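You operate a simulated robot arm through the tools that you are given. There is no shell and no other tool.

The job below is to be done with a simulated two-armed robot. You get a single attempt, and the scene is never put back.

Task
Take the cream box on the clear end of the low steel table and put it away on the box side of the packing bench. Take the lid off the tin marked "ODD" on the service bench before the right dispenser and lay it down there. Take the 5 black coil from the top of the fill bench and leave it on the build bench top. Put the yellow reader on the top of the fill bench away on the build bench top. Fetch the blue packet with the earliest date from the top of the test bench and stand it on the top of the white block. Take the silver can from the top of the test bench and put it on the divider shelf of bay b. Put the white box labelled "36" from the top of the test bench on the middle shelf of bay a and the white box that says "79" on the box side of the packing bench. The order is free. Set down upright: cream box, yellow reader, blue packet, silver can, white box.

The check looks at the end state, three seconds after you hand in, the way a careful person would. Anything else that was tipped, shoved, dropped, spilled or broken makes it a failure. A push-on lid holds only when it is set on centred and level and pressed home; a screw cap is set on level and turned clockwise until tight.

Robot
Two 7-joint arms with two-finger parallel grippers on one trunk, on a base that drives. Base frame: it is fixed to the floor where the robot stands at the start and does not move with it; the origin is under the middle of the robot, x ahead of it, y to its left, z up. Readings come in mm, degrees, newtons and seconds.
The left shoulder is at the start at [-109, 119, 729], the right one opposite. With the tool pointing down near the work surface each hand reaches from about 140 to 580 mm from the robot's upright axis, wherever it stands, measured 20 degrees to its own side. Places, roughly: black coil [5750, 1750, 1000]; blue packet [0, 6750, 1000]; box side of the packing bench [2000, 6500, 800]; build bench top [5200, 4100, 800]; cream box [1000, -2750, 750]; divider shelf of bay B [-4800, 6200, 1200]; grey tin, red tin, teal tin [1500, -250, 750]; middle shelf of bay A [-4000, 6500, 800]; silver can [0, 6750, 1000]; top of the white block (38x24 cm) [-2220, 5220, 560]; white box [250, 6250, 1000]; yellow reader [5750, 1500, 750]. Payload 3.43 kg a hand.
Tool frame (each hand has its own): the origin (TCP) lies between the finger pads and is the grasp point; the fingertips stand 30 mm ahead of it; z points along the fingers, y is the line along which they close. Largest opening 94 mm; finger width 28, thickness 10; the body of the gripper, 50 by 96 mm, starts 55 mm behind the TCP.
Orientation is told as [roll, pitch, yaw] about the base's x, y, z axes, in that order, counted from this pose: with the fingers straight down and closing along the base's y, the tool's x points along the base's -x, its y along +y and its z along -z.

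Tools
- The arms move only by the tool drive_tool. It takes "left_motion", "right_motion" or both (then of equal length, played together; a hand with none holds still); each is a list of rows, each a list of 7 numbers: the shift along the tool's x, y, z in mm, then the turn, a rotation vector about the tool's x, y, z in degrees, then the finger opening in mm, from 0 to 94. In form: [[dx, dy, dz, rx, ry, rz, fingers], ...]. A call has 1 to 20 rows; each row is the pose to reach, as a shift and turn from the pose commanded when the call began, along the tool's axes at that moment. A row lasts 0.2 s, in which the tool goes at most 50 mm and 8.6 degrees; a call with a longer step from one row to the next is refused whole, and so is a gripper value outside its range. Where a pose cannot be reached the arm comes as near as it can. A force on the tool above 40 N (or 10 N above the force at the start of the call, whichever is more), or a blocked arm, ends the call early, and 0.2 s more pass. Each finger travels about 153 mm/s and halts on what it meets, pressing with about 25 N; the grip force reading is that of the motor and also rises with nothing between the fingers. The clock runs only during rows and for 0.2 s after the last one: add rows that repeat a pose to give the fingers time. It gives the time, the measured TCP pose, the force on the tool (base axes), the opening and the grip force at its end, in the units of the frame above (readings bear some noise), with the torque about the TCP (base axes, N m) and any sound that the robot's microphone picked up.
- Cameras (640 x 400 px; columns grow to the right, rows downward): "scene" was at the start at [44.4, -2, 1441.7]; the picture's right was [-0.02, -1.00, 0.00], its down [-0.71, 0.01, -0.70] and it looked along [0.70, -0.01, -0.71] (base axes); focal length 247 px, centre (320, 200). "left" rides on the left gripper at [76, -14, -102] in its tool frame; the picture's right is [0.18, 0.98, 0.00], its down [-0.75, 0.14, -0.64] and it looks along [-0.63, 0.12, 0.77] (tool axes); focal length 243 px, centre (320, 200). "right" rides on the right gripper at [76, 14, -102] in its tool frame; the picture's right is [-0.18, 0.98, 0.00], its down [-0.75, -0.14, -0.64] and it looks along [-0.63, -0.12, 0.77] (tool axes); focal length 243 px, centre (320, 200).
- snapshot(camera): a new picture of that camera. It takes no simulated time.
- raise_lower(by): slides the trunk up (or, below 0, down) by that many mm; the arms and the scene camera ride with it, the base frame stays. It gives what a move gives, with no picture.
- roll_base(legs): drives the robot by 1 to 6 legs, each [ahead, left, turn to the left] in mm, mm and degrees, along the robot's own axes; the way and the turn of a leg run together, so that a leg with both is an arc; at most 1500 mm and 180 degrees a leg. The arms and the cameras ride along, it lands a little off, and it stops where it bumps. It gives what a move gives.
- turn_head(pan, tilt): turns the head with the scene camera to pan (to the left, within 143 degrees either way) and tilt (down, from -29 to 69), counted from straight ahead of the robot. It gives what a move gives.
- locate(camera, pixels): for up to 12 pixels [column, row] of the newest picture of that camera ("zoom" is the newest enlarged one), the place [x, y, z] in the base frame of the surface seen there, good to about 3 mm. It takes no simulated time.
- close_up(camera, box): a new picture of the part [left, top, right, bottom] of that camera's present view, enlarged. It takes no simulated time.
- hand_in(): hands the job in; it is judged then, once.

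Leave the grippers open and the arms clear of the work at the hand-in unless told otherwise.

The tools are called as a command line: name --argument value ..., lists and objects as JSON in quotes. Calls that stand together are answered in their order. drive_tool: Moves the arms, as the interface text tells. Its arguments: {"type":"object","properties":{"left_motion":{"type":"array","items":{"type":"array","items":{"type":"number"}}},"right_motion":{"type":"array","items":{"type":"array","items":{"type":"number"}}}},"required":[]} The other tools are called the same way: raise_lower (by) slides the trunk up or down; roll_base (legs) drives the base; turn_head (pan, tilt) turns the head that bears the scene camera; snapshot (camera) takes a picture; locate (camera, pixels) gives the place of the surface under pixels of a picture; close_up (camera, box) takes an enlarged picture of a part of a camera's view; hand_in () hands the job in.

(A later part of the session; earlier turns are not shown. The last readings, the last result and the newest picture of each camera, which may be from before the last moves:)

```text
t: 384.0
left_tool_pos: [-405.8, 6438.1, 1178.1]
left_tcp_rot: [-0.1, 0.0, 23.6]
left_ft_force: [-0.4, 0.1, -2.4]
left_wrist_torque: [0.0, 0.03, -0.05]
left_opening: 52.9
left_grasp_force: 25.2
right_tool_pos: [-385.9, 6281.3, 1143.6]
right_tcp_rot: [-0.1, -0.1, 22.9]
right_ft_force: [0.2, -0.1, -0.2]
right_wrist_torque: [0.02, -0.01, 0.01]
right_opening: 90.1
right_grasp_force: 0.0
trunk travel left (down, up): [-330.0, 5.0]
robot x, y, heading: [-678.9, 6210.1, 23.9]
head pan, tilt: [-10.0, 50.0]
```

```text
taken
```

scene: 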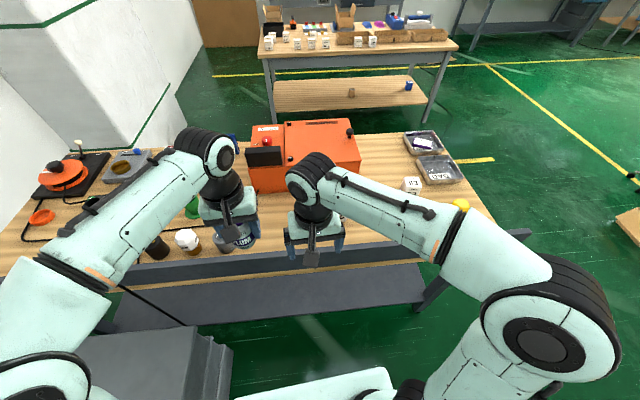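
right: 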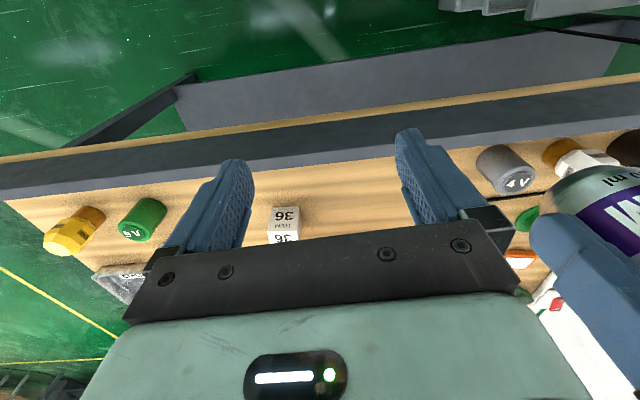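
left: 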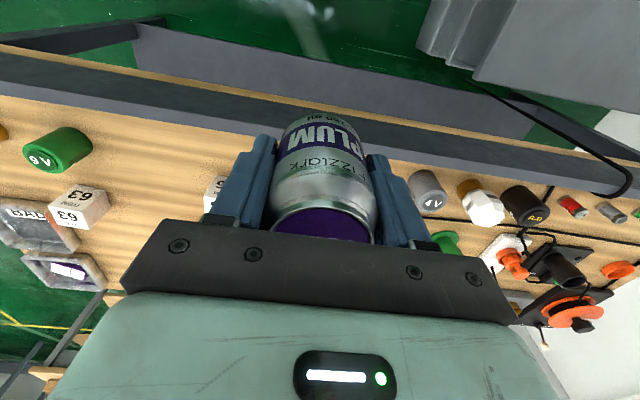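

I roll 90 ahead and 60 right.

roll_base --legs '[[90, -60, -2]]'

snapshot --camera "right"

close_up --camera "right" --box '[240, 160, 400, 245]'

```text
t: 385.2
left_tool_pos: [-292.1, 6406.9, 1177.9]
left_tcp_rot: [0.0, -0.1, 21.5]
left_ft_force: [0.1, -0.6, -2.1]
left_wrist_torque: [0.0, 0.02, -0.03]
left_opening: 52.4
left_grasp_force: 25.6
right_tool_pos: [-278.1, 6251.5, 1143.3]
right_tcp_rot: [0.0, -0.1, 20.8]
right_ft_force: [0.6, 0.3, 0.4]
right_wrist_torque: [0.0, 0.02, -0.02]
right_opening: 90.0
right_grasp_force: 0.1
trunk travel left (down, up): [-330.0, 5.0]
robot x, y, heading: [-570.3, 6187.6, 21.5]
head pan, tilt: [-10.0, 50.0]
```

```text
taken
```

right: 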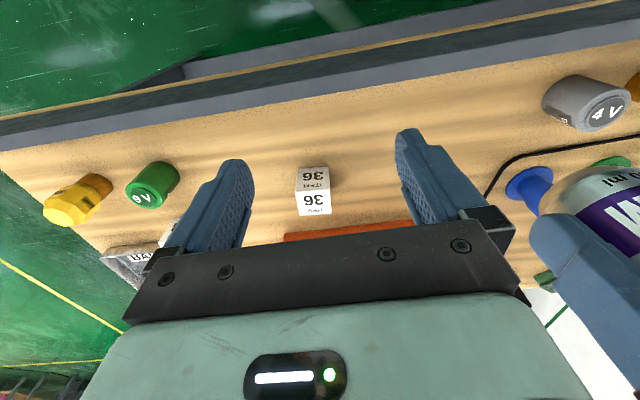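

```text
4.00 times, centred on (320, 202) of right
```

zoom: 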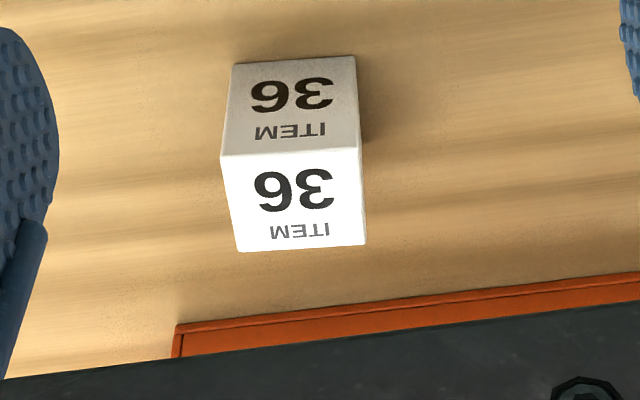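

locate --camera "zoom" --pixels '[[224, 158], [358, 152], [364, 240], [242, 247], [290, 200], [235, 70], [353, 62], [180, 335], [500, 300], [295, 110]]'

```text
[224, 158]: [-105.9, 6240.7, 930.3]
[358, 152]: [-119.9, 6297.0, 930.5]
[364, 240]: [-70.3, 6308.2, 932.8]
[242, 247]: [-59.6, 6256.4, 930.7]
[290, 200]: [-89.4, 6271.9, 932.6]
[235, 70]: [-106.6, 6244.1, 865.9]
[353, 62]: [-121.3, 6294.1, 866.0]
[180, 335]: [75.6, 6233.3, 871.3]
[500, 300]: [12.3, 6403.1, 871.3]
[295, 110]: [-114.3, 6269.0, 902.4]
```

Box 36: centre (-89,6275), top 932, yaw ≈14°. I move the right hand over it, lowering to z≈1010.

drive_tool --right_motion '[[-30.9, -7.5, 22, 0, 0, 1.1, 94], [-61.8, -15, 44, 0, 0, 2.2, 94], [-92.7, -22.4, 66, 0, 0, 3.4, 94], [-123.5, -29.8, 88, 0, 0, 4.5, 94], [-154.4, -37.3, 110, 0, 0, 5.6, 94], [-185.2, -44.7, 132, 0, 0, 6.8, 94]]'

snapshot --camera "right"

```text
t: 386.6
left_tool_pos: [-289.9, 6406.8, 1177.1]
left_tcp_rot: [-0.1, 0.0, 21.5]
left_ft_force: [0.2, -0.3, -1.2]
left_wrist_torque: [-0.02, 0.03, 0.01]
left_opening: 52.6
left_grasp_force: 25.2
right_tool_pos: [-85.2, 6273.4, 1011.5]
right_tcp_rot: [-0.1, -0.1, 14.0]
right_ft_force: [-0.3, 0.5, 0.3]
right_wrist_torque: [0.02, 0.0, -0.01]
right_opening: 94.1
right_grasp_force: 0.0
trunk travel left (down, up): [-330.0, 5.0]
robot x, y, heading: [-568.3, 6183.8, 21.7]
head pan, tilt: [-10.0, 50.0]
```

```text
taken
```

right: 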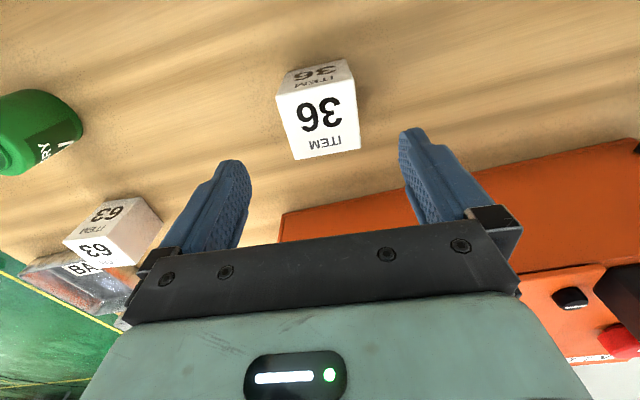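

locate --camera "right" --pixels '[[278, 98], [350, 82], [358, 145], [296, 158], [320, 120], [420, 200], [290, 215]]'

```text
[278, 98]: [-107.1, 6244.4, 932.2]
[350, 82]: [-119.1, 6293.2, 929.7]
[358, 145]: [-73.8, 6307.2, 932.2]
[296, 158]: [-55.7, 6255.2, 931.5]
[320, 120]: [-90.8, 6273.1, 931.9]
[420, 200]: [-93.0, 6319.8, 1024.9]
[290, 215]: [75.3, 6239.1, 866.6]
```

Centre agrees. I descend to z≈895, close, lift.

drive_tool --right_motion '[[3.3, 2.5, 40, 0, 0, 0, 94], [3.3, 2.5, 80, 0, 0, 0, 94], [3.3, 2.5, 110, 0, 0, 0, 94], [3.3, 2.5, 116, 0, 0, 0, 94], [3.3, 2.5, 116, 0, 0, 0, 70], [3.3, 2.5, 116, 0, 0, 0, 40], [3.3, 2.5, 116, 0, 0, 0, 0], [3.3, 2.5, 116, 0, 0, 0, 0], [3.3, 2.5, 116, 0, 0, 0, 0], [3.3, 2.5, 112, 0, 0, 0, 0], [3.3, 2.5, 106, 0, 0, 0, 0]]'

snapshot --camera "right"

```text
t: 389.0
left_tool_pos: [-291.2, 6406.8, 1179.2]
left_tcp_rot: [0.0, 0.0, 21.6]
left_ft_force: [-0.3, -0.2, -1.4]
left_wrist_torque: [-0.01, -0.03, 0.0]
left_opening: 52.7
left_grasp_force: 25.5
right_tool_pos: [-92.1, 6275.5, 905.9]
right_tcp_rot: [-0.1, -0.2, 14.0]
right_ft_force: [0.3, 1.3, -0.9]
right_wrist_torque: [-0.02, -0.02, 0.01]
right_opening: 61.8
right_grasp_force: 25.0
trunk travel left (down, up): [-330.0, 5.0]
robot x, y, heading: [-572.7, 6182.9, 22.0]
head pan, tilt: [-10.0, 50.0]
```

```text
taken
```

right: 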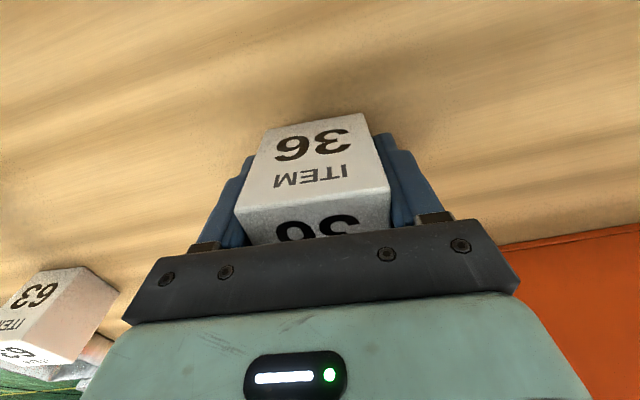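

Held. I lift and withdraw over the panel.

drive_tool --right_motion '[[0, 0, -20, 0, 0, 0, 0], [0, 0, -50, 0, 0, 0, 0], [0, 0, -85, 0, 0, 0, 0], [0, 0, -120, 0, 0, 0, 0], [30, 0, -145, 0, 0, -1, 0], [65, 0, -165, 0, 0, -2, 0], [100, 0, -185, 0, 0, -3, 0], [135, 0, -205, 0, 0, -4, 0], [170, 0, -225, 0, 0, -5, 0], [190, 0, -240, 0, 0, -6, 0]]'

snapshot --camera "scene"

```text
t: 391.2
left_tool_pos: [-291.9, 6406.9, 1179.2]
left_tcp_rot: [0.0, 0.1, 21.5]
left_ft_force: [0.5, -1.2, -1.9]
left_wrist_torque: [0.01, 0.01, 0.04]
left_opening: 52.5
left_grasp_force: 25.6
right_tool_pos: [-275.2, 6229.8, 1146.5]
right_tcp_rot: [-0.1, 0.0, 20.0]
right_ft_force: [-0.8, -0.2, -0.4]
right_wrist_torque: [0.03, 0.02, -0.01]
right_opening: 61.9
right_grasp_force: 25.4
trunk travel left (down, up): [-330.0, 5.0]
robot x, y, heading: [-572.8, 6184.6, 21.9]
head pan, tilt: [-10.0, 50.0]
```

```text
taken
```

scene: 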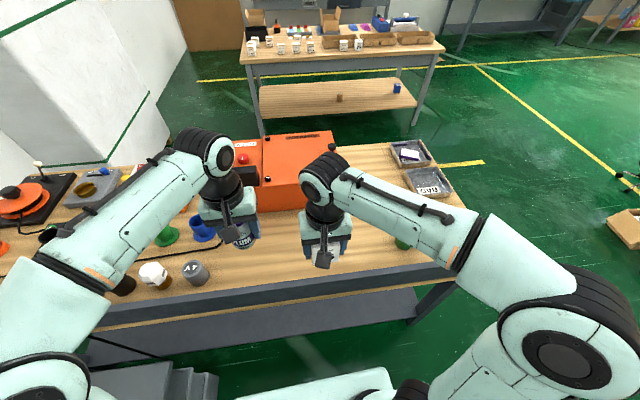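

Both items are in hand. I back off, turn west and look for the way to the shelves.

roll_base --legs '[[-330, 0, 0], [0, 0, 158]]'

turn_head --pan -15 --tilt 25

snapshot --camera "scene"

```text
t: 400.1
left_tool_pos: [-1213.8, 5935.3, 1178.5]
left_tcp_rot: [0.0, 0.2, -176.4]
left_ft_force: [0.5, 0.4, -1.3]
left_wrist_torque: [-0.01, 0.0, 0.02]
left_opening: 52.5
left_grasp_force: 24.6
right_tool_pos: [-1174.3, 6108.8, 1146.3]
right_tcp_rot: [-0.2, 0.1, -178.0]
right_ft_force: [-0.2, 0.7, -0.9]
right_wrist_torque: [0.0, 0.02, 0.0]
right_opening: 61.9
right_grasp_force: 25.1
trunk travel left (down, up): [-330.0, 5.0]
robot x, y, heading: [-879.4, 6062.4, -176.1]
head pan, tilt: [-10.0, 50.0]
```

```text
t: 400.9
left_tool_pos: [-1215.8, 5936.8, 1177.5]
left_tcp_rot: [0.1, 0.1, -176.5]
left_ft_force: [0.8, 0.5, -1.6]
left_wrist_torque: [-0.01, -0.01, 0.04]
left_opening: 52.5
left_grasp_force: 24.9
right_tool_pos: [-1173.4, 6109.1, 1145.4]
right_tcp_rot: [-0.1, -0.1, -178.0]
right_ft_force: [0.3, -0.4, 0.1]
right_wrist_torque: [-0.02, 0.03, -0.02]
right_opening: 61.8
right_grasp_force: 25.4
trunk travel left (down, up): [-330.0, 5.0]
robot x, y, heading: [-883.8, 6058.8, -176.3]
head pan, tilt: [-15.0, 25.0]
```

```text
taken
```

scene: 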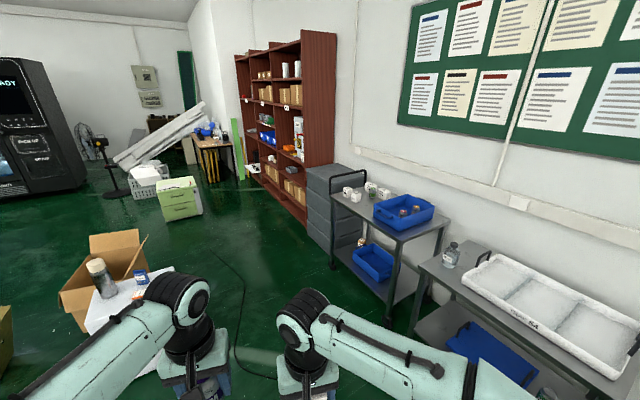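

locate --camera "scene" --pixels '[[333, 262], [415, 325], [310, 235], [305, 190], [260, 175], [180, 218], [230, 240], [270, 300], [300, 225], [440, 225], [250, 130], [336, 150]]'

close_up --camera "scene" --box '[220, 20, 360, 240]'

```text
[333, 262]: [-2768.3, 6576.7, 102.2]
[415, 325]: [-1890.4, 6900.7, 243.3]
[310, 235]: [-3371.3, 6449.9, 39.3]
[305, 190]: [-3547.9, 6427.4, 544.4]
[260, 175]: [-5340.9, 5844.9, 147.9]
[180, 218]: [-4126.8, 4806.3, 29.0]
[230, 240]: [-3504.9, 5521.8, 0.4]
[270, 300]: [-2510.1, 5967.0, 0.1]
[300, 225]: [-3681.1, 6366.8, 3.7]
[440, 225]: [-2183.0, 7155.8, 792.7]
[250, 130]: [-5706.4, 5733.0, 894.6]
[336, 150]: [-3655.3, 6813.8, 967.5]
```

```text
1.82 times, centred on (290, 130) of scene
```

zoom: 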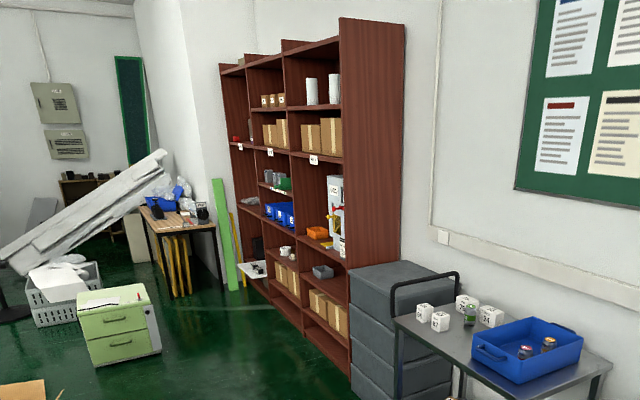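

The tall shelves face south-east; bay A is the near right column, bay B the middle one. I drive there by waypoints, avoiding the sheet and trolleys, and turn to face them.

roll_base --legs '[[552, -237, 0], [1168, 235, 0], [1273, 318, 0], [0, 0, -73.7]]'

turn_head --pan 0 --tilt 15

snapshot --camera "scene"

```text
t: 419.3
left_tool_pos: [-4052.5, 5839.5, 1178.7]
left_tcp_rot: [0.0, 0.0, 110.7]
left_ft_force: [0.1, 0.1, -1.6]
left_wrist_torque: [0.0, 0.02, -0.03]
left_opening: 52.7
left_grasp_force: 24.8
right_tool_pos: [-3875.5, 5850.7, 1146.0]
right_tcp_rot: [0.0, -0.1, 109.2]
right_ft_force: [-0.3, 0.5, -1.1]
right_wrist_torque: [0.01, -0.01, 0.01]
right_opening: 61.9
right_grasp_force: 25.0
trunk travel left (down, up): [-330.0, 5.0]
robot x, y, heading: [-3837.0, 5557.6, 111.2]
head pan, tilt: [-15.0, 25.0]
```

```text
t: 420.1
left_tool_pos: [-4054.7, 5839.8, 1178.3]
left_tcp_rot: [0.0, 0.0, 110.8]
left_ft_force: [-0.5, 0.2, -1.8]
left_wrist_torque: [0.01, -0.01, -0.03]
left_opening: 52.8
left_grasp_force: 24.7
right_tool_pos: [-3875.9, 5851.4, 1146.0]
right_tcp_rot: [-0.1, 0.1, 109.2]
right_ft_force: [-0.5, 0.4, -0.7]
right_wrist_torque: [0.0, 0.01, 0.01]
right_opening: 61.7
right_grasp_force: 25.2
trunk travel left (down, up): [-330.0, 5.0]
robot x, y, heading: [-3834.3, 5560.1, 110.9]
head pan, tilt: [0.0, 15.0]
```

```text
taken
```

scene: 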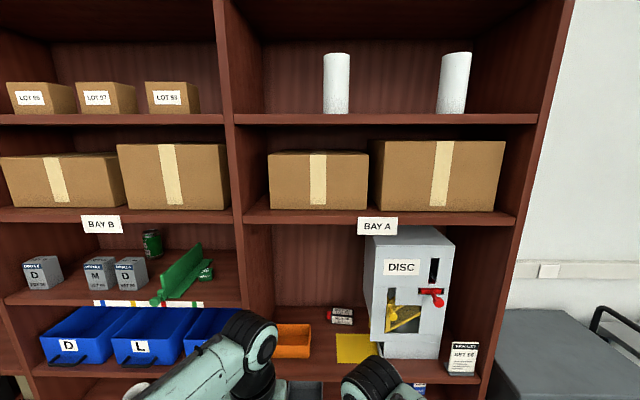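

Bay A is right (machine DISC on its shelf), bay B left (a shelf with a green divider). I locate shelf surfaces.

locate --camera "scene" --pixels '[[60, 295], [75, 285], [140, 293], [215, 290], [220, 270], [290, 350], [330, 345], [355, 350], [240, 300], [460, 375], [330, 365], [270, 375]]'

turn_head --pan 15 --tilt 30

snapshot --camera "scene"

close_up --camera "scene" --box '[60, 140, 300, 290]'

```text
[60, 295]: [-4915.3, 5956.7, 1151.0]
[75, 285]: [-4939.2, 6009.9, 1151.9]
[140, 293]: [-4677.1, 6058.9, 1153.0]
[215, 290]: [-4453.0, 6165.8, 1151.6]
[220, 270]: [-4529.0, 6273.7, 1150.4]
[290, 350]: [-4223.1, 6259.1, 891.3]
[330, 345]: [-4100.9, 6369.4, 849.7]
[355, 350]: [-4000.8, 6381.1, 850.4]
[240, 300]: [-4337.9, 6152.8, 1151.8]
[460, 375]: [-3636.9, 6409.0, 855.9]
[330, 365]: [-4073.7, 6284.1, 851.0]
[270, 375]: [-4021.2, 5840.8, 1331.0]
```

```text
t: 420.8
left_tool_pos: [-4052.7, 5838.1, 1178.1]
left_tcp_rot: [0.0, 0.1, 110.7]
left_ft_force: [0.6, 0.0, -2.3]
left_wrist_torque: [0.0, -0.06, -0.02]
left_opening: 52.5
left_grasp_force: 25.0
right_tool_pos: [-3876.0, 5852.1, 1144.5]
right_tcp_rot: [0.0, 0.1, 109.2]
right_ft_force: [0.5, -0.5, -0.1]
right_wrist_torque: [-0.02, -0.02, -0.01]
right_opening: 61.9
right_grasp_force: 24.9
trunk travel left (down, up): [-330.0, 5.0]
robot x, y, heading: [-3835.6, 5556.5, 111.0]
head pan, tilt: [15.0, 30.0]
```

```text
taken
```

scene: 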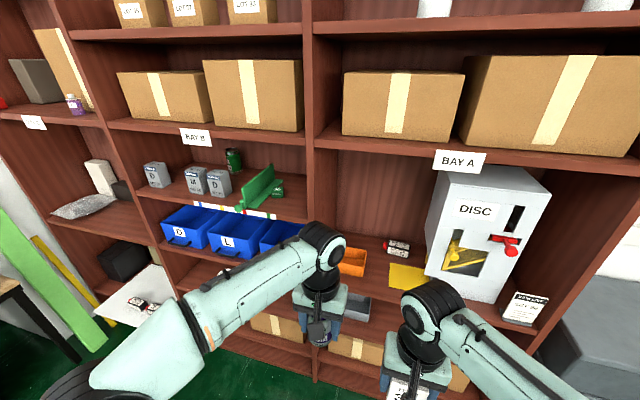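

```text
2.67 times, centred on (180, 215) of scene
```

zoom: 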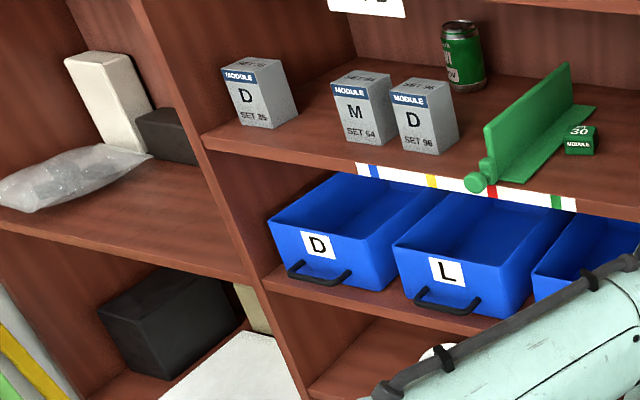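

I measure the upper shelf's height and the shelf depths.

locate --camera "scene" --pixels '[[165, 126], [165, 132], [240, 137], [230, 160], [220, 210], [150, 187], [200, 170], [400, 150], [420, 152], [340, 200], [330, 250], [390, 262]]'

locate --camera "zoom" --pixels '[[300, 140], [330, 150], [470, 160], [400, 80], [350, 60], [500, 120], [590, 130], [460, 110], [270, 110], [380, 130], [440, 140], [480, 180]]'

```text
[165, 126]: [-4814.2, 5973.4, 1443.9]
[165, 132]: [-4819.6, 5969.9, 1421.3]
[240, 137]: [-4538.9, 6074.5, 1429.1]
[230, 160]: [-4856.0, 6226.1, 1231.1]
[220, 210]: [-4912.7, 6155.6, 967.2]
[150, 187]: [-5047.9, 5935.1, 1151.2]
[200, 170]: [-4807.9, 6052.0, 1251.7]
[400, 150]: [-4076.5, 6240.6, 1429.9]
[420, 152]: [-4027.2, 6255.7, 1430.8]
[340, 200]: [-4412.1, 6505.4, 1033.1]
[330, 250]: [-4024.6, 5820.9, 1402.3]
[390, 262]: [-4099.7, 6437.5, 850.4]
```

```text
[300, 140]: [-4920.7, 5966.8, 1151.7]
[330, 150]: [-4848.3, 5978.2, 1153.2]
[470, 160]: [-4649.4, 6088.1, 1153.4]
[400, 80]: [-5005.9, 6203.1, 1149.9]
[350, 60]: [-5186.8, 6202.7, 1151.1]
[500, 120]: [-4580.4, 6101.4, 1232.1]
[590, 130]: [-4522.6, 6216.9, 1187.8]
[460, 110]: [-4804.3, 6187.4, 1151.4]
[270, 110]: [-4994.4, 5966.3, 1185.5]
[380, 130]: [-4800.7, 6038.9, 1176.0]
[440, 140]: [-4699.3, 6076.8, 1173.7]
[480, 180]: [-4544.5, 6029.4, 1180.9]
```

The divider shelf is z=1151 with 274 mm headroom, so the can needs a re-grip with a tilted hand; bay A's shelf is z=850 with plenty of headroom. I look at bay A's shelf closely.

turn_head --pan -5 --tilt 35

snapshot --camera "scene"

close_up --camera "scene" --box '[240, 150, 480, 300]'

```text
t: 421.7
left_tool_pos: [-4054.3, 5838.3, 1177.8]
left_tcp_rot: [0.0, 0.1, 110.7]
left_ft_force: [0.4, 0.0, -1.2]
left_wrist_torque: [-0.01, 0.01, -0.01]
left_opening: 52.6
left_grasp_force: 24.8
right_tool_pos: [-3875.1, 5852.0, 1145.2]
right_tcp_rot: [-0.1, -0.1, 109.3]
right_ft_force: [0.2, -0.3, -1.0]
right_wrist_torque: [0.01, 0.01, -0.02]
right_opening: 61.7
right_grasp_force: 24.7
trunk travel left (down, up): [-330.0, 5.0]
robot x, y, heading: [-3833.9, 5560.4, 111.1]
head pan, tilt: [-5.0, 35.0]
```

```text
taken
```

scene: 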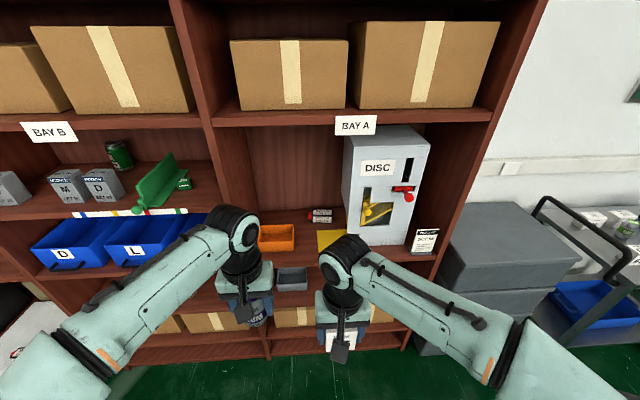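

```text
2.67 times, centred on (360, 225) of scene
```

zoom: 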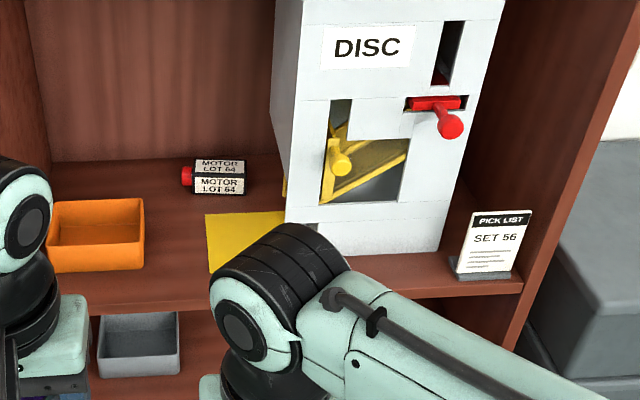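

locate --camera "zoom" --pixels '[[148, 262], [150, 215], [207, 270], [207, 215], [175, 290], [175, 200], [170, 240], [190, 300], [240, 190], [52, 250], [120, 190], [285, 220]]'

```text
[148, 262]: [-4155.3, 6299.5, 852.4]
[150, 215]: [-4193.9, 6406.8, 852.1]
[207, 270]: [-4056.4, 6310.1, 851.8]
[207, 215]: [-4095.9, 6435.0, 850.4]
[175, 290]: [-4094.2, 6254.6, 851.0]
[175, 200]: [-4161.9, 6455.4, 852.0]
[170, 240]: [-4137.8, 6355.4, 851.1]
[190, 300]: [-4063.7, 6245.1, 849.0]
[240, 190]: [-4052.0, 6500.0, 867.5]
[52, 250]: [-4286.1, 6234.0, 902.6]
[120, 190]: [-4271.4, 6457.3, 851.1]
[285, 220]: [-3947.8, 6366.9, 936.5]
```

The free strip on bay A's shelf lies between the orange tray and the yellow sheet, front edge at (-4064,6245). I drive closer, with the left hand facing this strip.

roll_base --legs '[[290, -94, -1]]'

turn_head --pan 5 --tilt 45

snapshot --camera "scene"

snapshot --camera "left"

```text
t: 423.7
left_tool_pos: [-4061.0, 6141.4, 1177.6]
left_tcp_rot: [-0.1, 0.1, 109.6]
left_ft_force: [0.3, 0.4, -1.6]
left_wrist_torque: [0.03, -0.02, -0.03]
left_opening: 52.6
left_grasp_force: 24.7
right_tool_pos: [-3885.6, 6152.2, 1144.0]
right_tcp_rot: [-0.1, 0.0, 108.2]
right_ft_force: [-0.2, -0.1, -0.3]
right_wrist_torque: [0.02, -0.02, 0.01]
right_opening: 61.6
right_grasp_force: 25.0
trunk travel left (down, up): [-330.0, 5.0]
robot x, y, heading: [-3848.1, 5857.4, 109.9]
head pan, tilt: [-5.0, 35.0]
```

```text
t: 424.4
left_tool_pos: [-4061.8, 6142.0, 1178.1]
left_tcp_rot: [0.0, 0.0, 109.6]
left_ft_force: [-0.6, 0.2, -2.1]
left_wrist_torque: [0.01, 0.01, 0.03]
left_opening: 52.5
left_grasp_force: 25.3
right_tool_pos: [-3884.1, 6152.3, 1145.8]
right_tcp_rot: [-0.1, 0.0, 108.2]
right_ft_force: [0.2, 0.0, -0.8]
right_wrist_torque: [-0.04, 0.02, -0.04]
right_opening: 61.7
right_grasp_force: 24.8
trunk travel left (down, up): [-330.0, 5.0]
robot x, y, heading: [-3849.3, 5862.0, 110.1]
head pan, tilt: [5.0, 45.0]
```

```text
taken
```

scene: 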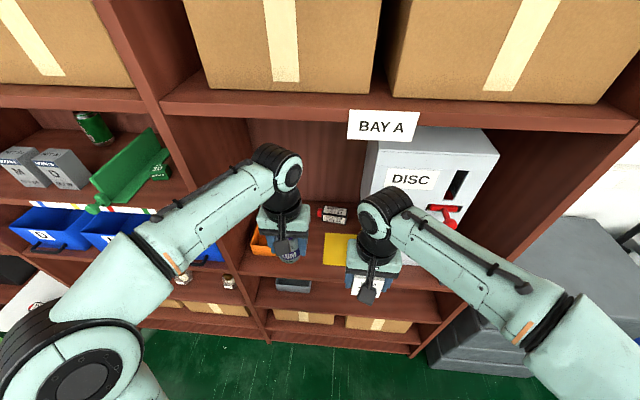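

```text
taken
```

left: 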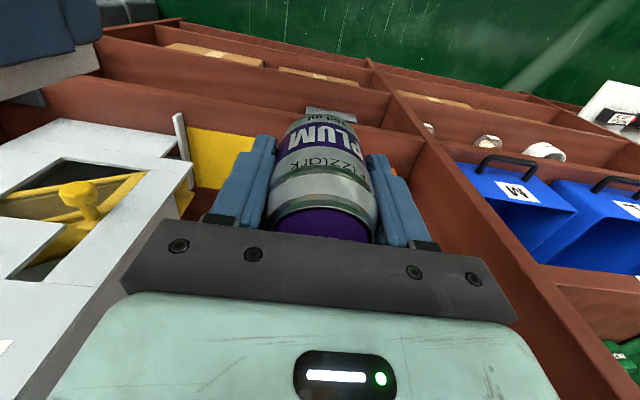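

I lower the left hand in front of the shelf, then reach in to (-4091,6277).

drive_tool --left_motion '[[0, 0, 40, 0, 0, 0, 0], [0, -3, 85, 0, 0, 0, 0], [0, -6, 130, 0, 0, 0, 0], [0, -9, 175, 0, 0, 0, 0], [0, -12, 215, 0, 0, 0, 0], [0, -17, 258, 0, 0, 0, 0], [-30, -17, 258, 0, 0, 0, 0], [-65, -17, 258, 0, 0, 0, 0], [-100, -17, 258, 0, 0, 0, 0], [-137, -17.2, 258, 0, 0, 0, 0]]'

snapshot --camera "left"

close_up --camera "scene" --box '[200, 140, 400, 310]'

```text
t: 426.6
left_tool_pos: [-4089.6, 6281.3, 918.7]
left_tcp_rot: [0.0, 0.2, 109.7]
left_ft_force: [0.0, -0.2, -1.4]
left_wrist_torque: [0.0, 0.01, 0.02]
left_opening: 53.0
left_grasp_force: 25.0
right_tool_pos: [-3885.0, 6153.1, 1145.5]
right_tcp_rot: [-0.1, -0.1, 108.2]
right_ft_force: [0.2, 0.5, -0.5]
right_wrist_torque: [-0.02, 0.01, -0.03]
right_opening: 62.2
right_grasp_force: 24.9
trunk travel left (down, up): [-330.0, 5.0]
robot x, y, heading: [-3847.9, 5853.0, 109.9]
head pan, tilt: [5.0, 45.0]
```

```text
taken
```

left: 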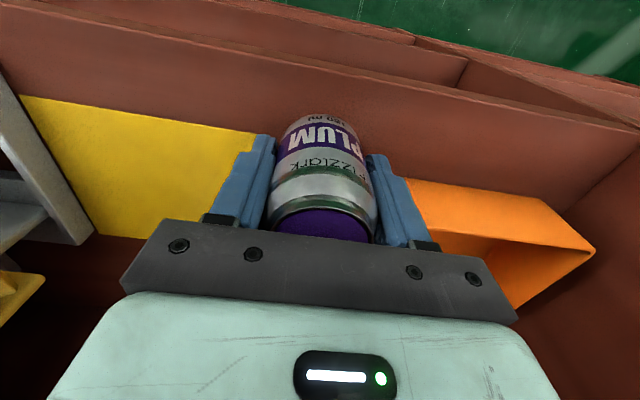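

```text
2.35 times, centred on (300, 225) of scene
```

zoom: 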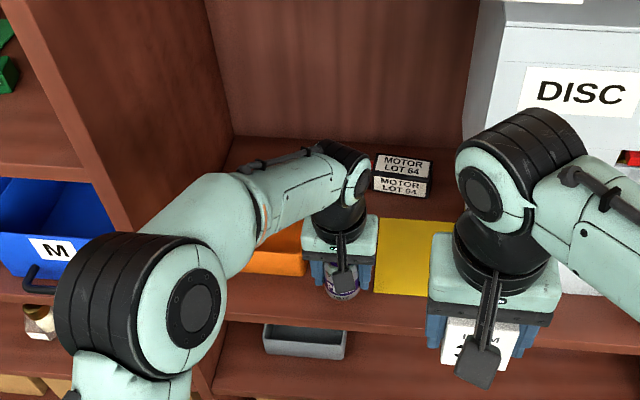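

locate --camera "left" --pixels '[[260, 60], [260, 90], [260, 120], [400, 90], [400, 130], [430, 185], [250, 135], [480, 110], [380, 45]]'

```text
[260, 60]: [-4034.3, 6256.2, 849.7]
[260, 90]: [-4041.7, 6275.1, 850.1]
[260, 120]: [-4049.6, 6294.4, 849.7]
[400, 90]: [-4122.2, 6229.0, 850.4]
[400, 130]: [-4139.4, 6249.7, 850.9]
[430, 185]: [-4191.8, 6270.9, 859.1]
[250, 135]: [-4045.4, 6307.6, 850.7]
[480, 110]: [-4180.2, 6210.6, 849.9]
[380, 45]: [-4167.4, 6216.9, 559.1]
```

drive_tool --left_motion '[[0, 0, 6, 0, 0, 0, 0], [0, 0, 12, 0, 0, 0, 0], [0, 0, 15, 0, 0, 0, 0]]'

drive_tool --left_motion '[[0, 0, 1.5, 0, 0, 0, 0], [0, 0, 3, 0, 0, 0, 0], [0, 0, 3, 0, 0, 0, 0]]'

```text
t: 427.4
left_tool_pos: [-4091.4, 6277.0, 905.0]
left_tcp_rot: [0.0, 0.1, 109.6]
left_ft_force: [-0.1, -0.2, -1.2]
left_wrist_torque: [0.02, 0.05, 0.01]
left_opening: 52.5
left_grasp_force: 24.9
right_tool_pos: [-3883.8, 6152.3, 1145.8]
right_tcp_rot: [-0.1, 0.0, 108.2]
right_ft_force: [-0.7, -0.9, -0.2]
right_wrist_torque: [-0.01, -0.01, -0.02]
right_opening: 61.5
right_grasp_force: 24.5
trunk travel left (down, up): [-330.0, 5.0]
robot x, y, heading: [-3850.6, 5858.8, 109.9]
head pan, tilt: [5.0, 45.0]
```

```text
t: 428.2
left_tool_pos: [-4092.4, 6277.1, 901.1]
left_tcp_rot: [0.0, 0.1, 109.6]
left_ft_force: [0.4, 0.3, -1.6]
left_wrist_torque: [-0.02, 0.02, 0.03]
left_opening: 52.5
left_grasp_force: 24.8
right_tool_pos: [-3884.0, 6152.0, 1144.9]
right_tcp_rot: [-0.1, 0.0, 108.2]
right_ft_force: [-1.5, 0.1, -0.3]
right_wrist_torque: [-0.01, -0.02, 0.03]
right_opening: 61.6
right_grasp_force: 24.1
trunk travel left (down, up): [-330.0, 5.0]
robot x, y, heading: [-3850.8, 5853.5, 110.0]
head pan, tilt: [5.0, 45.0]
```

drive_tool --left_motion '[[0, 0, 1, 0, 0, 0, 0], [0, 0, 2, 0, 0, 0, 0], [0, 0, 2, 0, 0, 0, 0]]'

drive_tool --left_motion '[[0, 0, 1, 0, 0, 0, 0], [0, 0, 2, 0, 0, 0, 0], [0, 0, 2, 0, 0, 0, 0]]'

```text
t: 429.0
left_tool_pos: [-4092.1, 6277.3, 899.2]
left_tcp_rot: [0.0, 0.1, 109.7]
left_ft_force: [-0.4, 0.5, -1.3]
left_wrist_torque: [0.04, 0.01, -0.01]
left_opening: 52.4
left_grasp_force: 24.9
right_tool_pos: [-3884.6, 6152.9, 1145.2]
right_tcp_rot: [-0.1, -0.1, 108.2]
right_ft_force: [0.6, 0.4, -0.6]
right_wrist_torque: [0.0, 0.04, 0.01]
right_opening: 61.8
right_grasp_force: 25.3
trunk travel left (down, up): [-330.0, 5.0]
robot x, y, heading: [-3849.5, 5854.4, 110.1]
head pan, tilt: [5.0, 45.0]
```

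```text
t: 429.8
left_tool_pos: [-4091.6, 6276.5, 898.0]
left_tcp_rot: [0.0, 0.0, 109.7]
left_ft_force: [0.3, -1.5, 6.9]
left_wrist_torque: [-0.29, -0.02, 0.0]
left_opening: 52.6
left_grasp_force: 25.1
right_tool_pos: [-3883.5, 6151.2, 1145.9]
right_tcp_rot: [0.0, -0.2, 108.1]
right_ft_force: [-0.1, -0.5, -0.6]
right_wrist_torque: [0.01, 0.02, 0.0]
right_opening: 62.0
right_grasp_force: 25.7
trunk travel left (down, up): [-330.0, 5.0]
robot x, y, heading: [-3846.3, 5857.4, 110.3]
head pan, tilt: [5.0, 45.0]
```

Contact. I release the can here for a re-grip: open to 74, rise 100 and draw back.

drive_tool --left_motion '[[0, 0, -1, 0, 0, 0, 0], [0, 0, -1, 0, 0, 0, 56], [0, 0, -1, 0, 0, 0, 64], [0, 0, -1, 0, 0, 0, 74], [0, 0, -25, 0, 0, 0, 74], [0, 0, -60, 0, 0, 0, 74], [0, 0, -100, 0, 0, 0, 74], [30, 0, -110, 0, 0, 0, 74], [70, 0, -110, 0, 0, 0, 74], [110, 0, -110, 0, 0, 0, 74], [150, 0, -110, 0, 0, 0, 74]]'

snapshot --camera "left"

```text
t: 432.2
left_tool_pos: [-4043.4, 6134.2, 1009.3]
left_tcp_rot: [0.0, 0.0, 109.7]
left_ft_force: [0.9, -0.2, 0.2]
left_wrist_torque: [-0.01, 0.01, -0.01]
left_opening: 74.0
left_grasp_force: 0.0
right_tool_pos: [-3884.4, 6151.8, 1146.3]
right_tcp_rot: [0.0, -0.1, 108.1]
right_ft_force: [0.6, -0.9, -0.1]
right_wrist_torque: [0.01, 0.01, 0.01]
right_opening: 62.0
right_grasp_force: 25.0
trunk travel left (down, up): [-330.0, 5.0]
robot x, y, heading: [-3853.4, 5855.8, 110.0]
head pan, tilt: [5.0, 45.0]
```

```text
taken
```

left: 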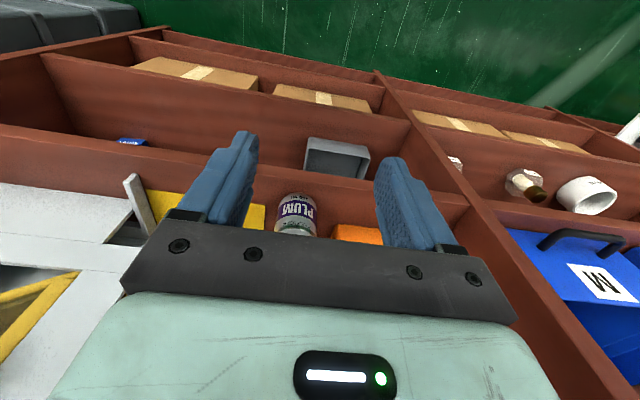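

The can stands. Now I tilt the left hand by 65° forward in place.

drive_tool --left_motion '[[0, 0, 0, 0, -8.1, 0, 74], [0, 0, 0, 0, -16.2, 0, 74], [0, 0, 0, 0, -24.3, 0, 74], [0, 0, 0, 0, -32.4, 0, 74], [0, 0, 0, 0, -40.5, 0, 74], [0, 0, 0, 0, -48.6, 0, 74], [0, 0, 0, 0, -56.7, 0, 74], [0, 0, 0, 0, -65, 0, 74]]'

snapshot --camera "left"

snapshot --camera "scene"

```text
t: 434.0
left_tool_pos: [-4030.1, 6188.0, 1020.3]
left_tcp_rot: [0.1, -65.1, 109.7]
left_ft_force: [0.7, -1.0, -0.3]
left_wrist_torque: [-0.01, -0.01, -0.03]
left_opening: 73.9
left_grasp_force: 0.1
left hand out of reach, approached as far as the arm can: row 6, 7, 8
right_tool_pos: [-3884.0, 6152.5, 1145.6]
right_tcp_rot: [-0.1, 0.0, 108.2]
right_ft_force: [0.2, -0.5, -0.9]
right_wrist_torque: [-0.03, -0.02, -0.03]
right_opening: 61.8
right_grasp_force: 24.8
trunk travel left (down, up): [-330.0, 5.0]
robot x, y, heading: [-3851.0, 5854.2, 110.0]
head pan, tilt: [5.0, 45.0]
```

```text
taken
```

left: 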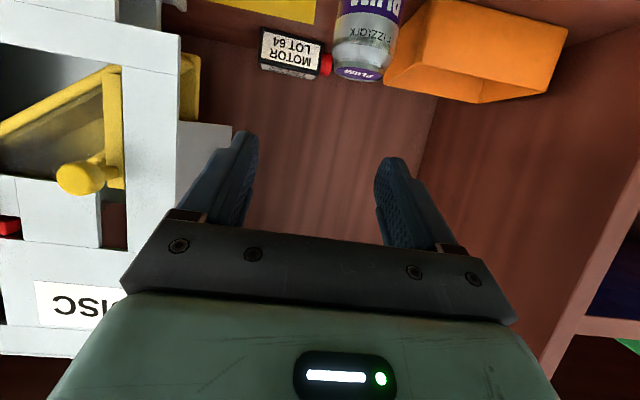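

```text
taken
```

scene: 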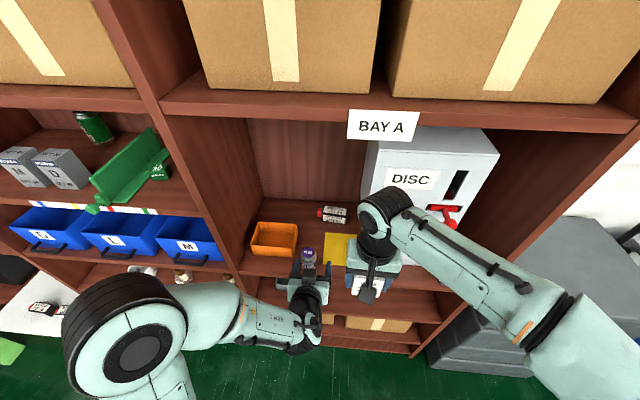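

The hand is tilted but the arm was folded to its limit; I roll back 80 mm for room.

roll_base --legs '[[-80, 0, 0]]'

snapshot --camera "left"

```text
t: 435.1
left_tool_pos: [-4003.3, 6114.6, 1021.1]
left_tcp_rot: [0.0, -65.0, 109.6]
left_ft_force: [-0.1, -0.6, 0.2]
left_wrist_torque: [-0.01, -0.01, 0.02]
left_opening: 74.3
left_grasp_force: 0.1
right_tool_pos: [-3858.4, 6079.5, 1146.9]
right_tcp_rot: [-0.1, 0.1, 108.2]
right_ft_force: [0.1, -1.2, -1.0]
right_wrist_torque: [-0.01, -0.01, -0.01]
right_opening: 61.6
right_grasp_force: 24.8
trunk travel left (down, up): [-330.0, 5.0]
robot x, y, heading: [-3821.3, 5779.5, 109.7]
head pan, tilt: [5.0, 45.0]
```

```text
taken
```

left: 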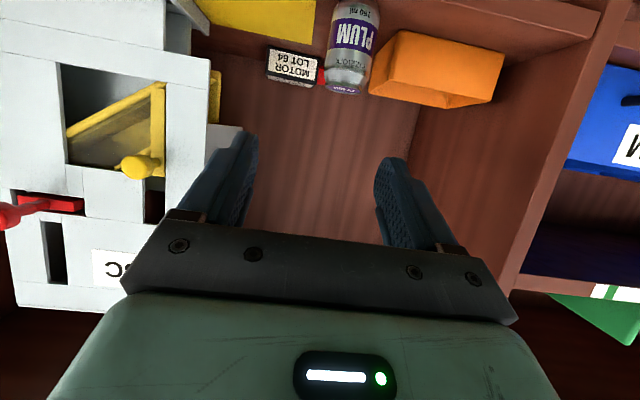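

I lower the tilted hand to can height in front of it.

drive_tool --left_motion '[[20.9, 7, 26.3, 0, 0, 0, 74], [41.7, 14, 52.5, 0, 0, 0, 74], [62.6, 22, 78.8, 0, 0, 0, 74], [80.7, 28.9, 103.8, 0, 0, 0, 74]]'

snapshot --camera "left"

```text
t: 436.1
left_tool_pos: [-4050.3, 6160.6, 904.7]
left_tcp_rot: [-0.1, -65.0, 109.7]
left_ft_force: [-0.2, 0.7, -0.1]
left_wrist_torque: [0.0, 0.01, 0.03]
left_opening: 73.8
left_grasp_force: 0.1
right_tool_pos: [-3858.6, 6078.9, 1146.0]
right_tcp_rot: [-0.1, 0.1, 108.1]
right_ft_force: [0.2, -0.2, -1.2]
right_wrist_torque: [0.01, 0.0, -0.01]
right_opening: 61.8
right_grasp_force: 24.5
trunk travel left (down, up): [-330.0, 5.0]
robot x, y, heading: [-3824.5, 5784.1, 110.0]
head pan, tilt: [5.0, 45.0]
```

```text
taken
```

left: 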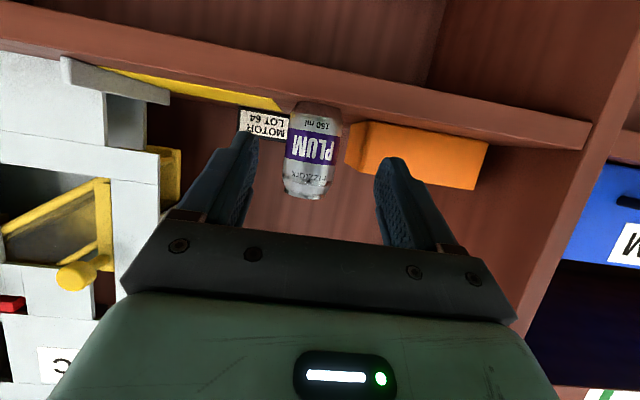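

The can is aligned between the fingers. I confirm its place.

locate --camera "left" --pixels '[[313, 150], [292, 150], [336, 145], [310, 190], [318, 112], [360, 150], [400, 150], [270, 120]]'

```text
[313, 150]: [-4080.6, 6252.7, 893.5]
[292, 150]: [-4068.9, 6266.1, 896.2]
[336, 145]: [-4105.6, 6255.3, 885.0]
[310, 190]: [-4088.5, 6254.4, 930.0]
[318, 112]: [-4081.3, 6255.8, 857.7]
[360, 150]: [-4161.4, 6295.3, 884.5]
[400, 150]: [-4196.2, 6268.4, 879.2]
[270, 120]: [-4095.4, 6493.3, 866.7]
```

I advance 122 mm, close, and lift 12 mm.

drive_tool --left_motion '[[-16.9, -1, 36.3, 0, 0, 0, 74], [-33.8, -1, 72.5, 0, 0, 0, 74], [-46.5, -1, 99.7, 0, 0, 0, 74], [-51.6, -1, 110.6, 0, 0, 0, 74], [-51.6, -1, 110.6, 0, 0, 0, 60], [-51.6, -1, 110.6, 0, 0, 0, 30], [-51.6, -1, 110.6, 0, 0, 0, 0], [-51.6, -1, 110.6, 0, 0, 0, 0], [-51.6, -1, 110.6, 0, 0, 0, 0]]'

snapshot --camera "left"

close_up --camera "scene" --box '[220, 180, 400, 320]'

```text
t: 438.1
left_tool_pos: [-4091.5, 6276.0, 902.7]
left_tcp_rot: [0.0, -64.8, 109.5]
left_ft_force: [-0.2, 0.7, 0.0]
left_wrist_torque: [-0.01, 0.06, -0.03]
left_opening: 56.5
left_grasp_force: 25.4
right_tool_pos: [-3857.4, 6078.6, 1146.3]
right_tcp_rot: [-0.2, 0.1, 108.1]
right_ft_force: [-0.1, -0.1, -0.6]
right_wrist_torque: [-0.03, -0.02, 0.0]
right_opening: 61.8
right_grasp_force: 25.1
trunk travel left (down, up): [-330.0, 5.0]
robot x, y, heading: [-3820.2, 5783.9, 109.8]
head pan, tilt: [5.0, 45.0]
```

```text
taken
```

left: 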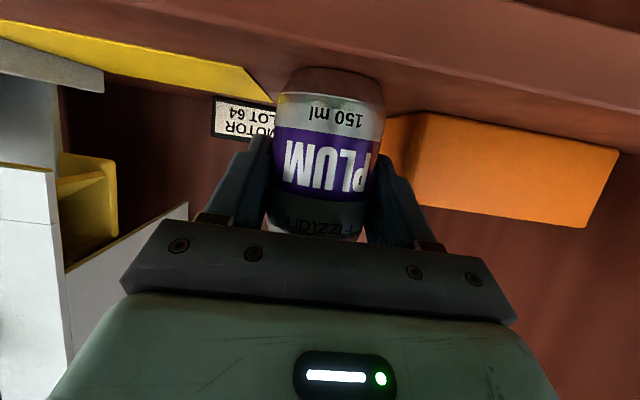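

```text
2.86 times, centred on (310, 250) of scene
```

zoom: 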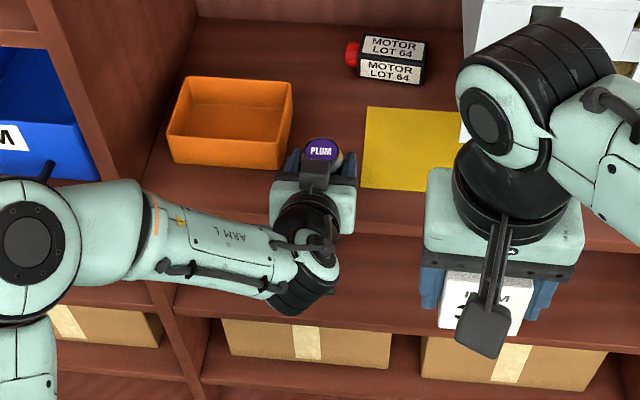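

Gripped. I lift gently 60 mm and draw back out of the bay.

drive_tool --left_motion '[[-4.5, 0, -2.1, 0, 0, 0, 0], [-11, 0, -5.1, 0, 0, 0, 0], [-22, 0, -10.3, 0, 0, 0, 0], [-40, 0, -18.7, 0, 0, 0, 0], [-54.4, 0, -25.4, 0, 0, 0, 0], [-41.7, 0, -52.5, 0, 0, 0, 0], [-27, 0, -84, 0, 0, 0, 0], [-12.1, 0, -116, 0, 0, 0, 0]]'

snapshot --camera "left"

```text
t: 439.9
left_tool_pos: [-4057.4, 6177.7, 961.0]
left_tcp_rot: [0.1, -65.0, 109.8]
left_ft_force: [-0.1, 0.3, -1.2]
left_wrist_torque: [-0.01, -0.03, 0.01]
left_opening: 56.4
left_grasp_force: 24.9
right_tool_pos: [-3856.9, 6078.8, 1145.9]
right_tcp_rot: [-0.1, -0.1, 108.1]
right_ft_force: [-0.1, 0.1, -1.2]
right_wrist_torque: [-0.03, 0.04, 0.01]
right_opening: 62.0
right_grasp_force: 24.6
trunk travel left (down, up): [-330.0, 5.0]
robot x, y, heading: [-3821.5, 5781.1, 110.2]
head pan, tilt: [5.0, 45.0]
```

```text
taken
```

left: 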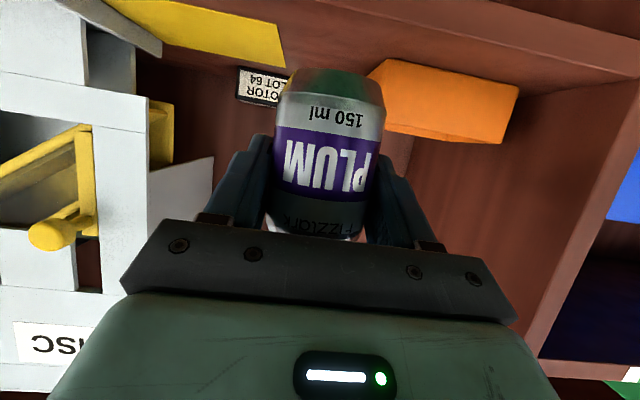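

The can rides upright in the tilted hand. I raise it to about z 1225 and slide the robot left 385 mm to bay B.

drive_tool --left_motion '[[-39.9, 0, -18.6, 0, 0, 0, 0], [-79.8, 0, -37.2, 0, 0, 0, 0], [-119.6, 0, -55.8, 0, 0, 0, 0], [-159.5, 0, -74.4, 0, 0, 0, 0], [-199.4, 0, -93, 0, 0, 0, 0], [-239.3, 0, -111.6, 0, 0, 0, 0]]'

roll_base --legs '[[-20, 0, 0], [0, 385, 0]]'

turn_head --pan 10 --tilt 30

snapshot --camera "scene"

snapshot --camera "left"

```text
t: 441.3
left_tool_pos: [-4060.5, 6181.0, 1226.1]
left_tcp_rot: [-0.1, -64.9, 109.4]
left_ft_force: [0.2, -0.5, -0.7]
left_wrist_torque: [0.01, -0.01, 0.05]
left_opening: 56.3
left_grasp_force: 25.2
right_tool_pos: [-3857.4, 6078.3, 1147.0]
right_tcp_rot: [-0.1, -0.1, 108.1]
right_ft_force: [0.1, -0.1, -0.1]
right_wrist_torque: [-0.02, -0.01, 0.04]
right_opening: 61.8
right_grasp_force: 24.7
trunk travel left (down, up): [-330.0, 5.0]
robot x, y, heading: [-3823.7, 5781.7, 109.8]
head pan, tilt: [5.0, 45.0]
```

```text
t: 445.6
left_tool_pos: [-4409.8, 6035.6, 1226.5]
left_tcp_rot: [0.0, -64.9, 109.2]
left_ft_force: [-0.4, 0.7, -2.0]
left_wrist_torque: [-0.01, -0.01, 0.03]
left_opening: 56.5
left_grasp_force: 24.6
right_tool_pos: [-4207.7, 5930.9, 1145.1]
right_tcp_rot: [-0.1, -0.1, 107.6]
right_ft_force: [0.0, -0.2, -0.8]
right_wrist_torque: [-0.01, 0.0, -0.01]
right_opening: 61.9
right_grasp_force: 24.9
trunk travel left (down, up): [-330.0, 5.0]
robot x, y, heading: [-4175.3, 5635.0, 109.5]
head pan, tilt: [5.0, 45.0]
```

```text
t: 446.4
left_tool_pos: [-4409.6, 6036.2, 1226.8]
left_tcp_rot: [0.0, -64.9, 109.1]
left_ft_force: [0.6, -0.7, -1.4]
left_wrist_torque: [-0.01, 0.0, -0.01]
left_opening: 56.6
left_grasp_force: 24.9
right_tool_pos: [-4207.8, 5932.3, 1146.1]
right_tcp_rot: [-0.2, 0.0, 107.6]
right_ft_force: [0.2, 0.5, -1.2]
right_wrist_torque: [0.0, 0.03, 0.0]
right_opening: 61.9
right_grasp_force: 25.0
trunk travel left (down, up): [-330.0, 5.0]
robot x, y, heading: [-4178.4, 5634.9, 109.8]
head pan, tilt: [10.0, 30.0]
```

```text
taken
```

scene: 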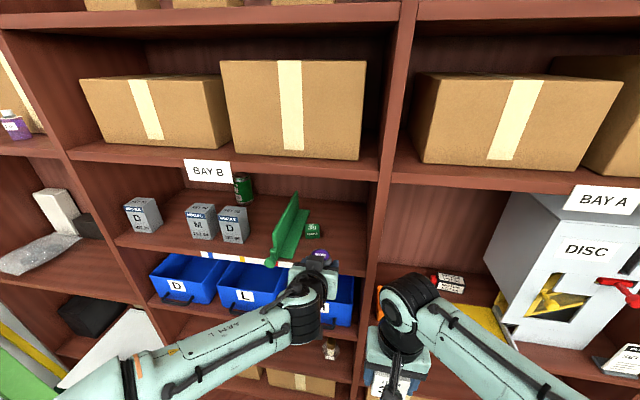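

```text
taken
```

left: 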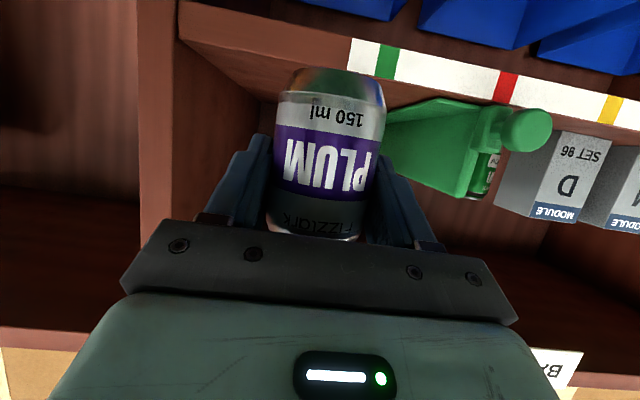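

close_up --camera "scene" --box '[100, 150, 400, 320]'

locate --camera "scene" --pixels '[[330, 240], [345, 255], [360, 230], [365, 260], [312, 240], [300, 250], [280, 255], [272, 262], [255, 245], [370, 200], [265, 225], [175, 225]]'

```text
2.13 times, centred on (250, 235) of scene
```

zoom: 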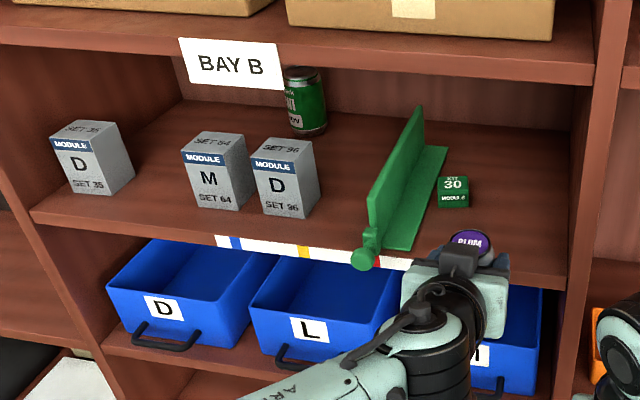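

```text
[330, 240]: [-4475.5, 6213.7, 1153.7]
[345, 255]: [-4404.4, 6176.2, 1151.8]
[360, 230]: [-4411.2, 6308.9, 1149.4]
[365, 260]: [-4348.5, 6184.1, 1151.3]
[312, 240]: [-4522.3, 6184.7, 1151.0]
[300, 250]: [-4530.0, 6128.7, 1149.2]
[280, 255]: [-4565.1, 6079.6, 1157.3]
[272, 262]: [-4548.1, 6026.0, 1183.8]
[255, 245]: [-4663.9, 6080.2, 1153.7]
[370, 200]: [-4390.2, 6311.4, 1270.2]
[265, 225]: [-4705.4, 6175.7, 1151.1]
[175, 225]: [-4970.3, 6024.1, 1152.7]
```

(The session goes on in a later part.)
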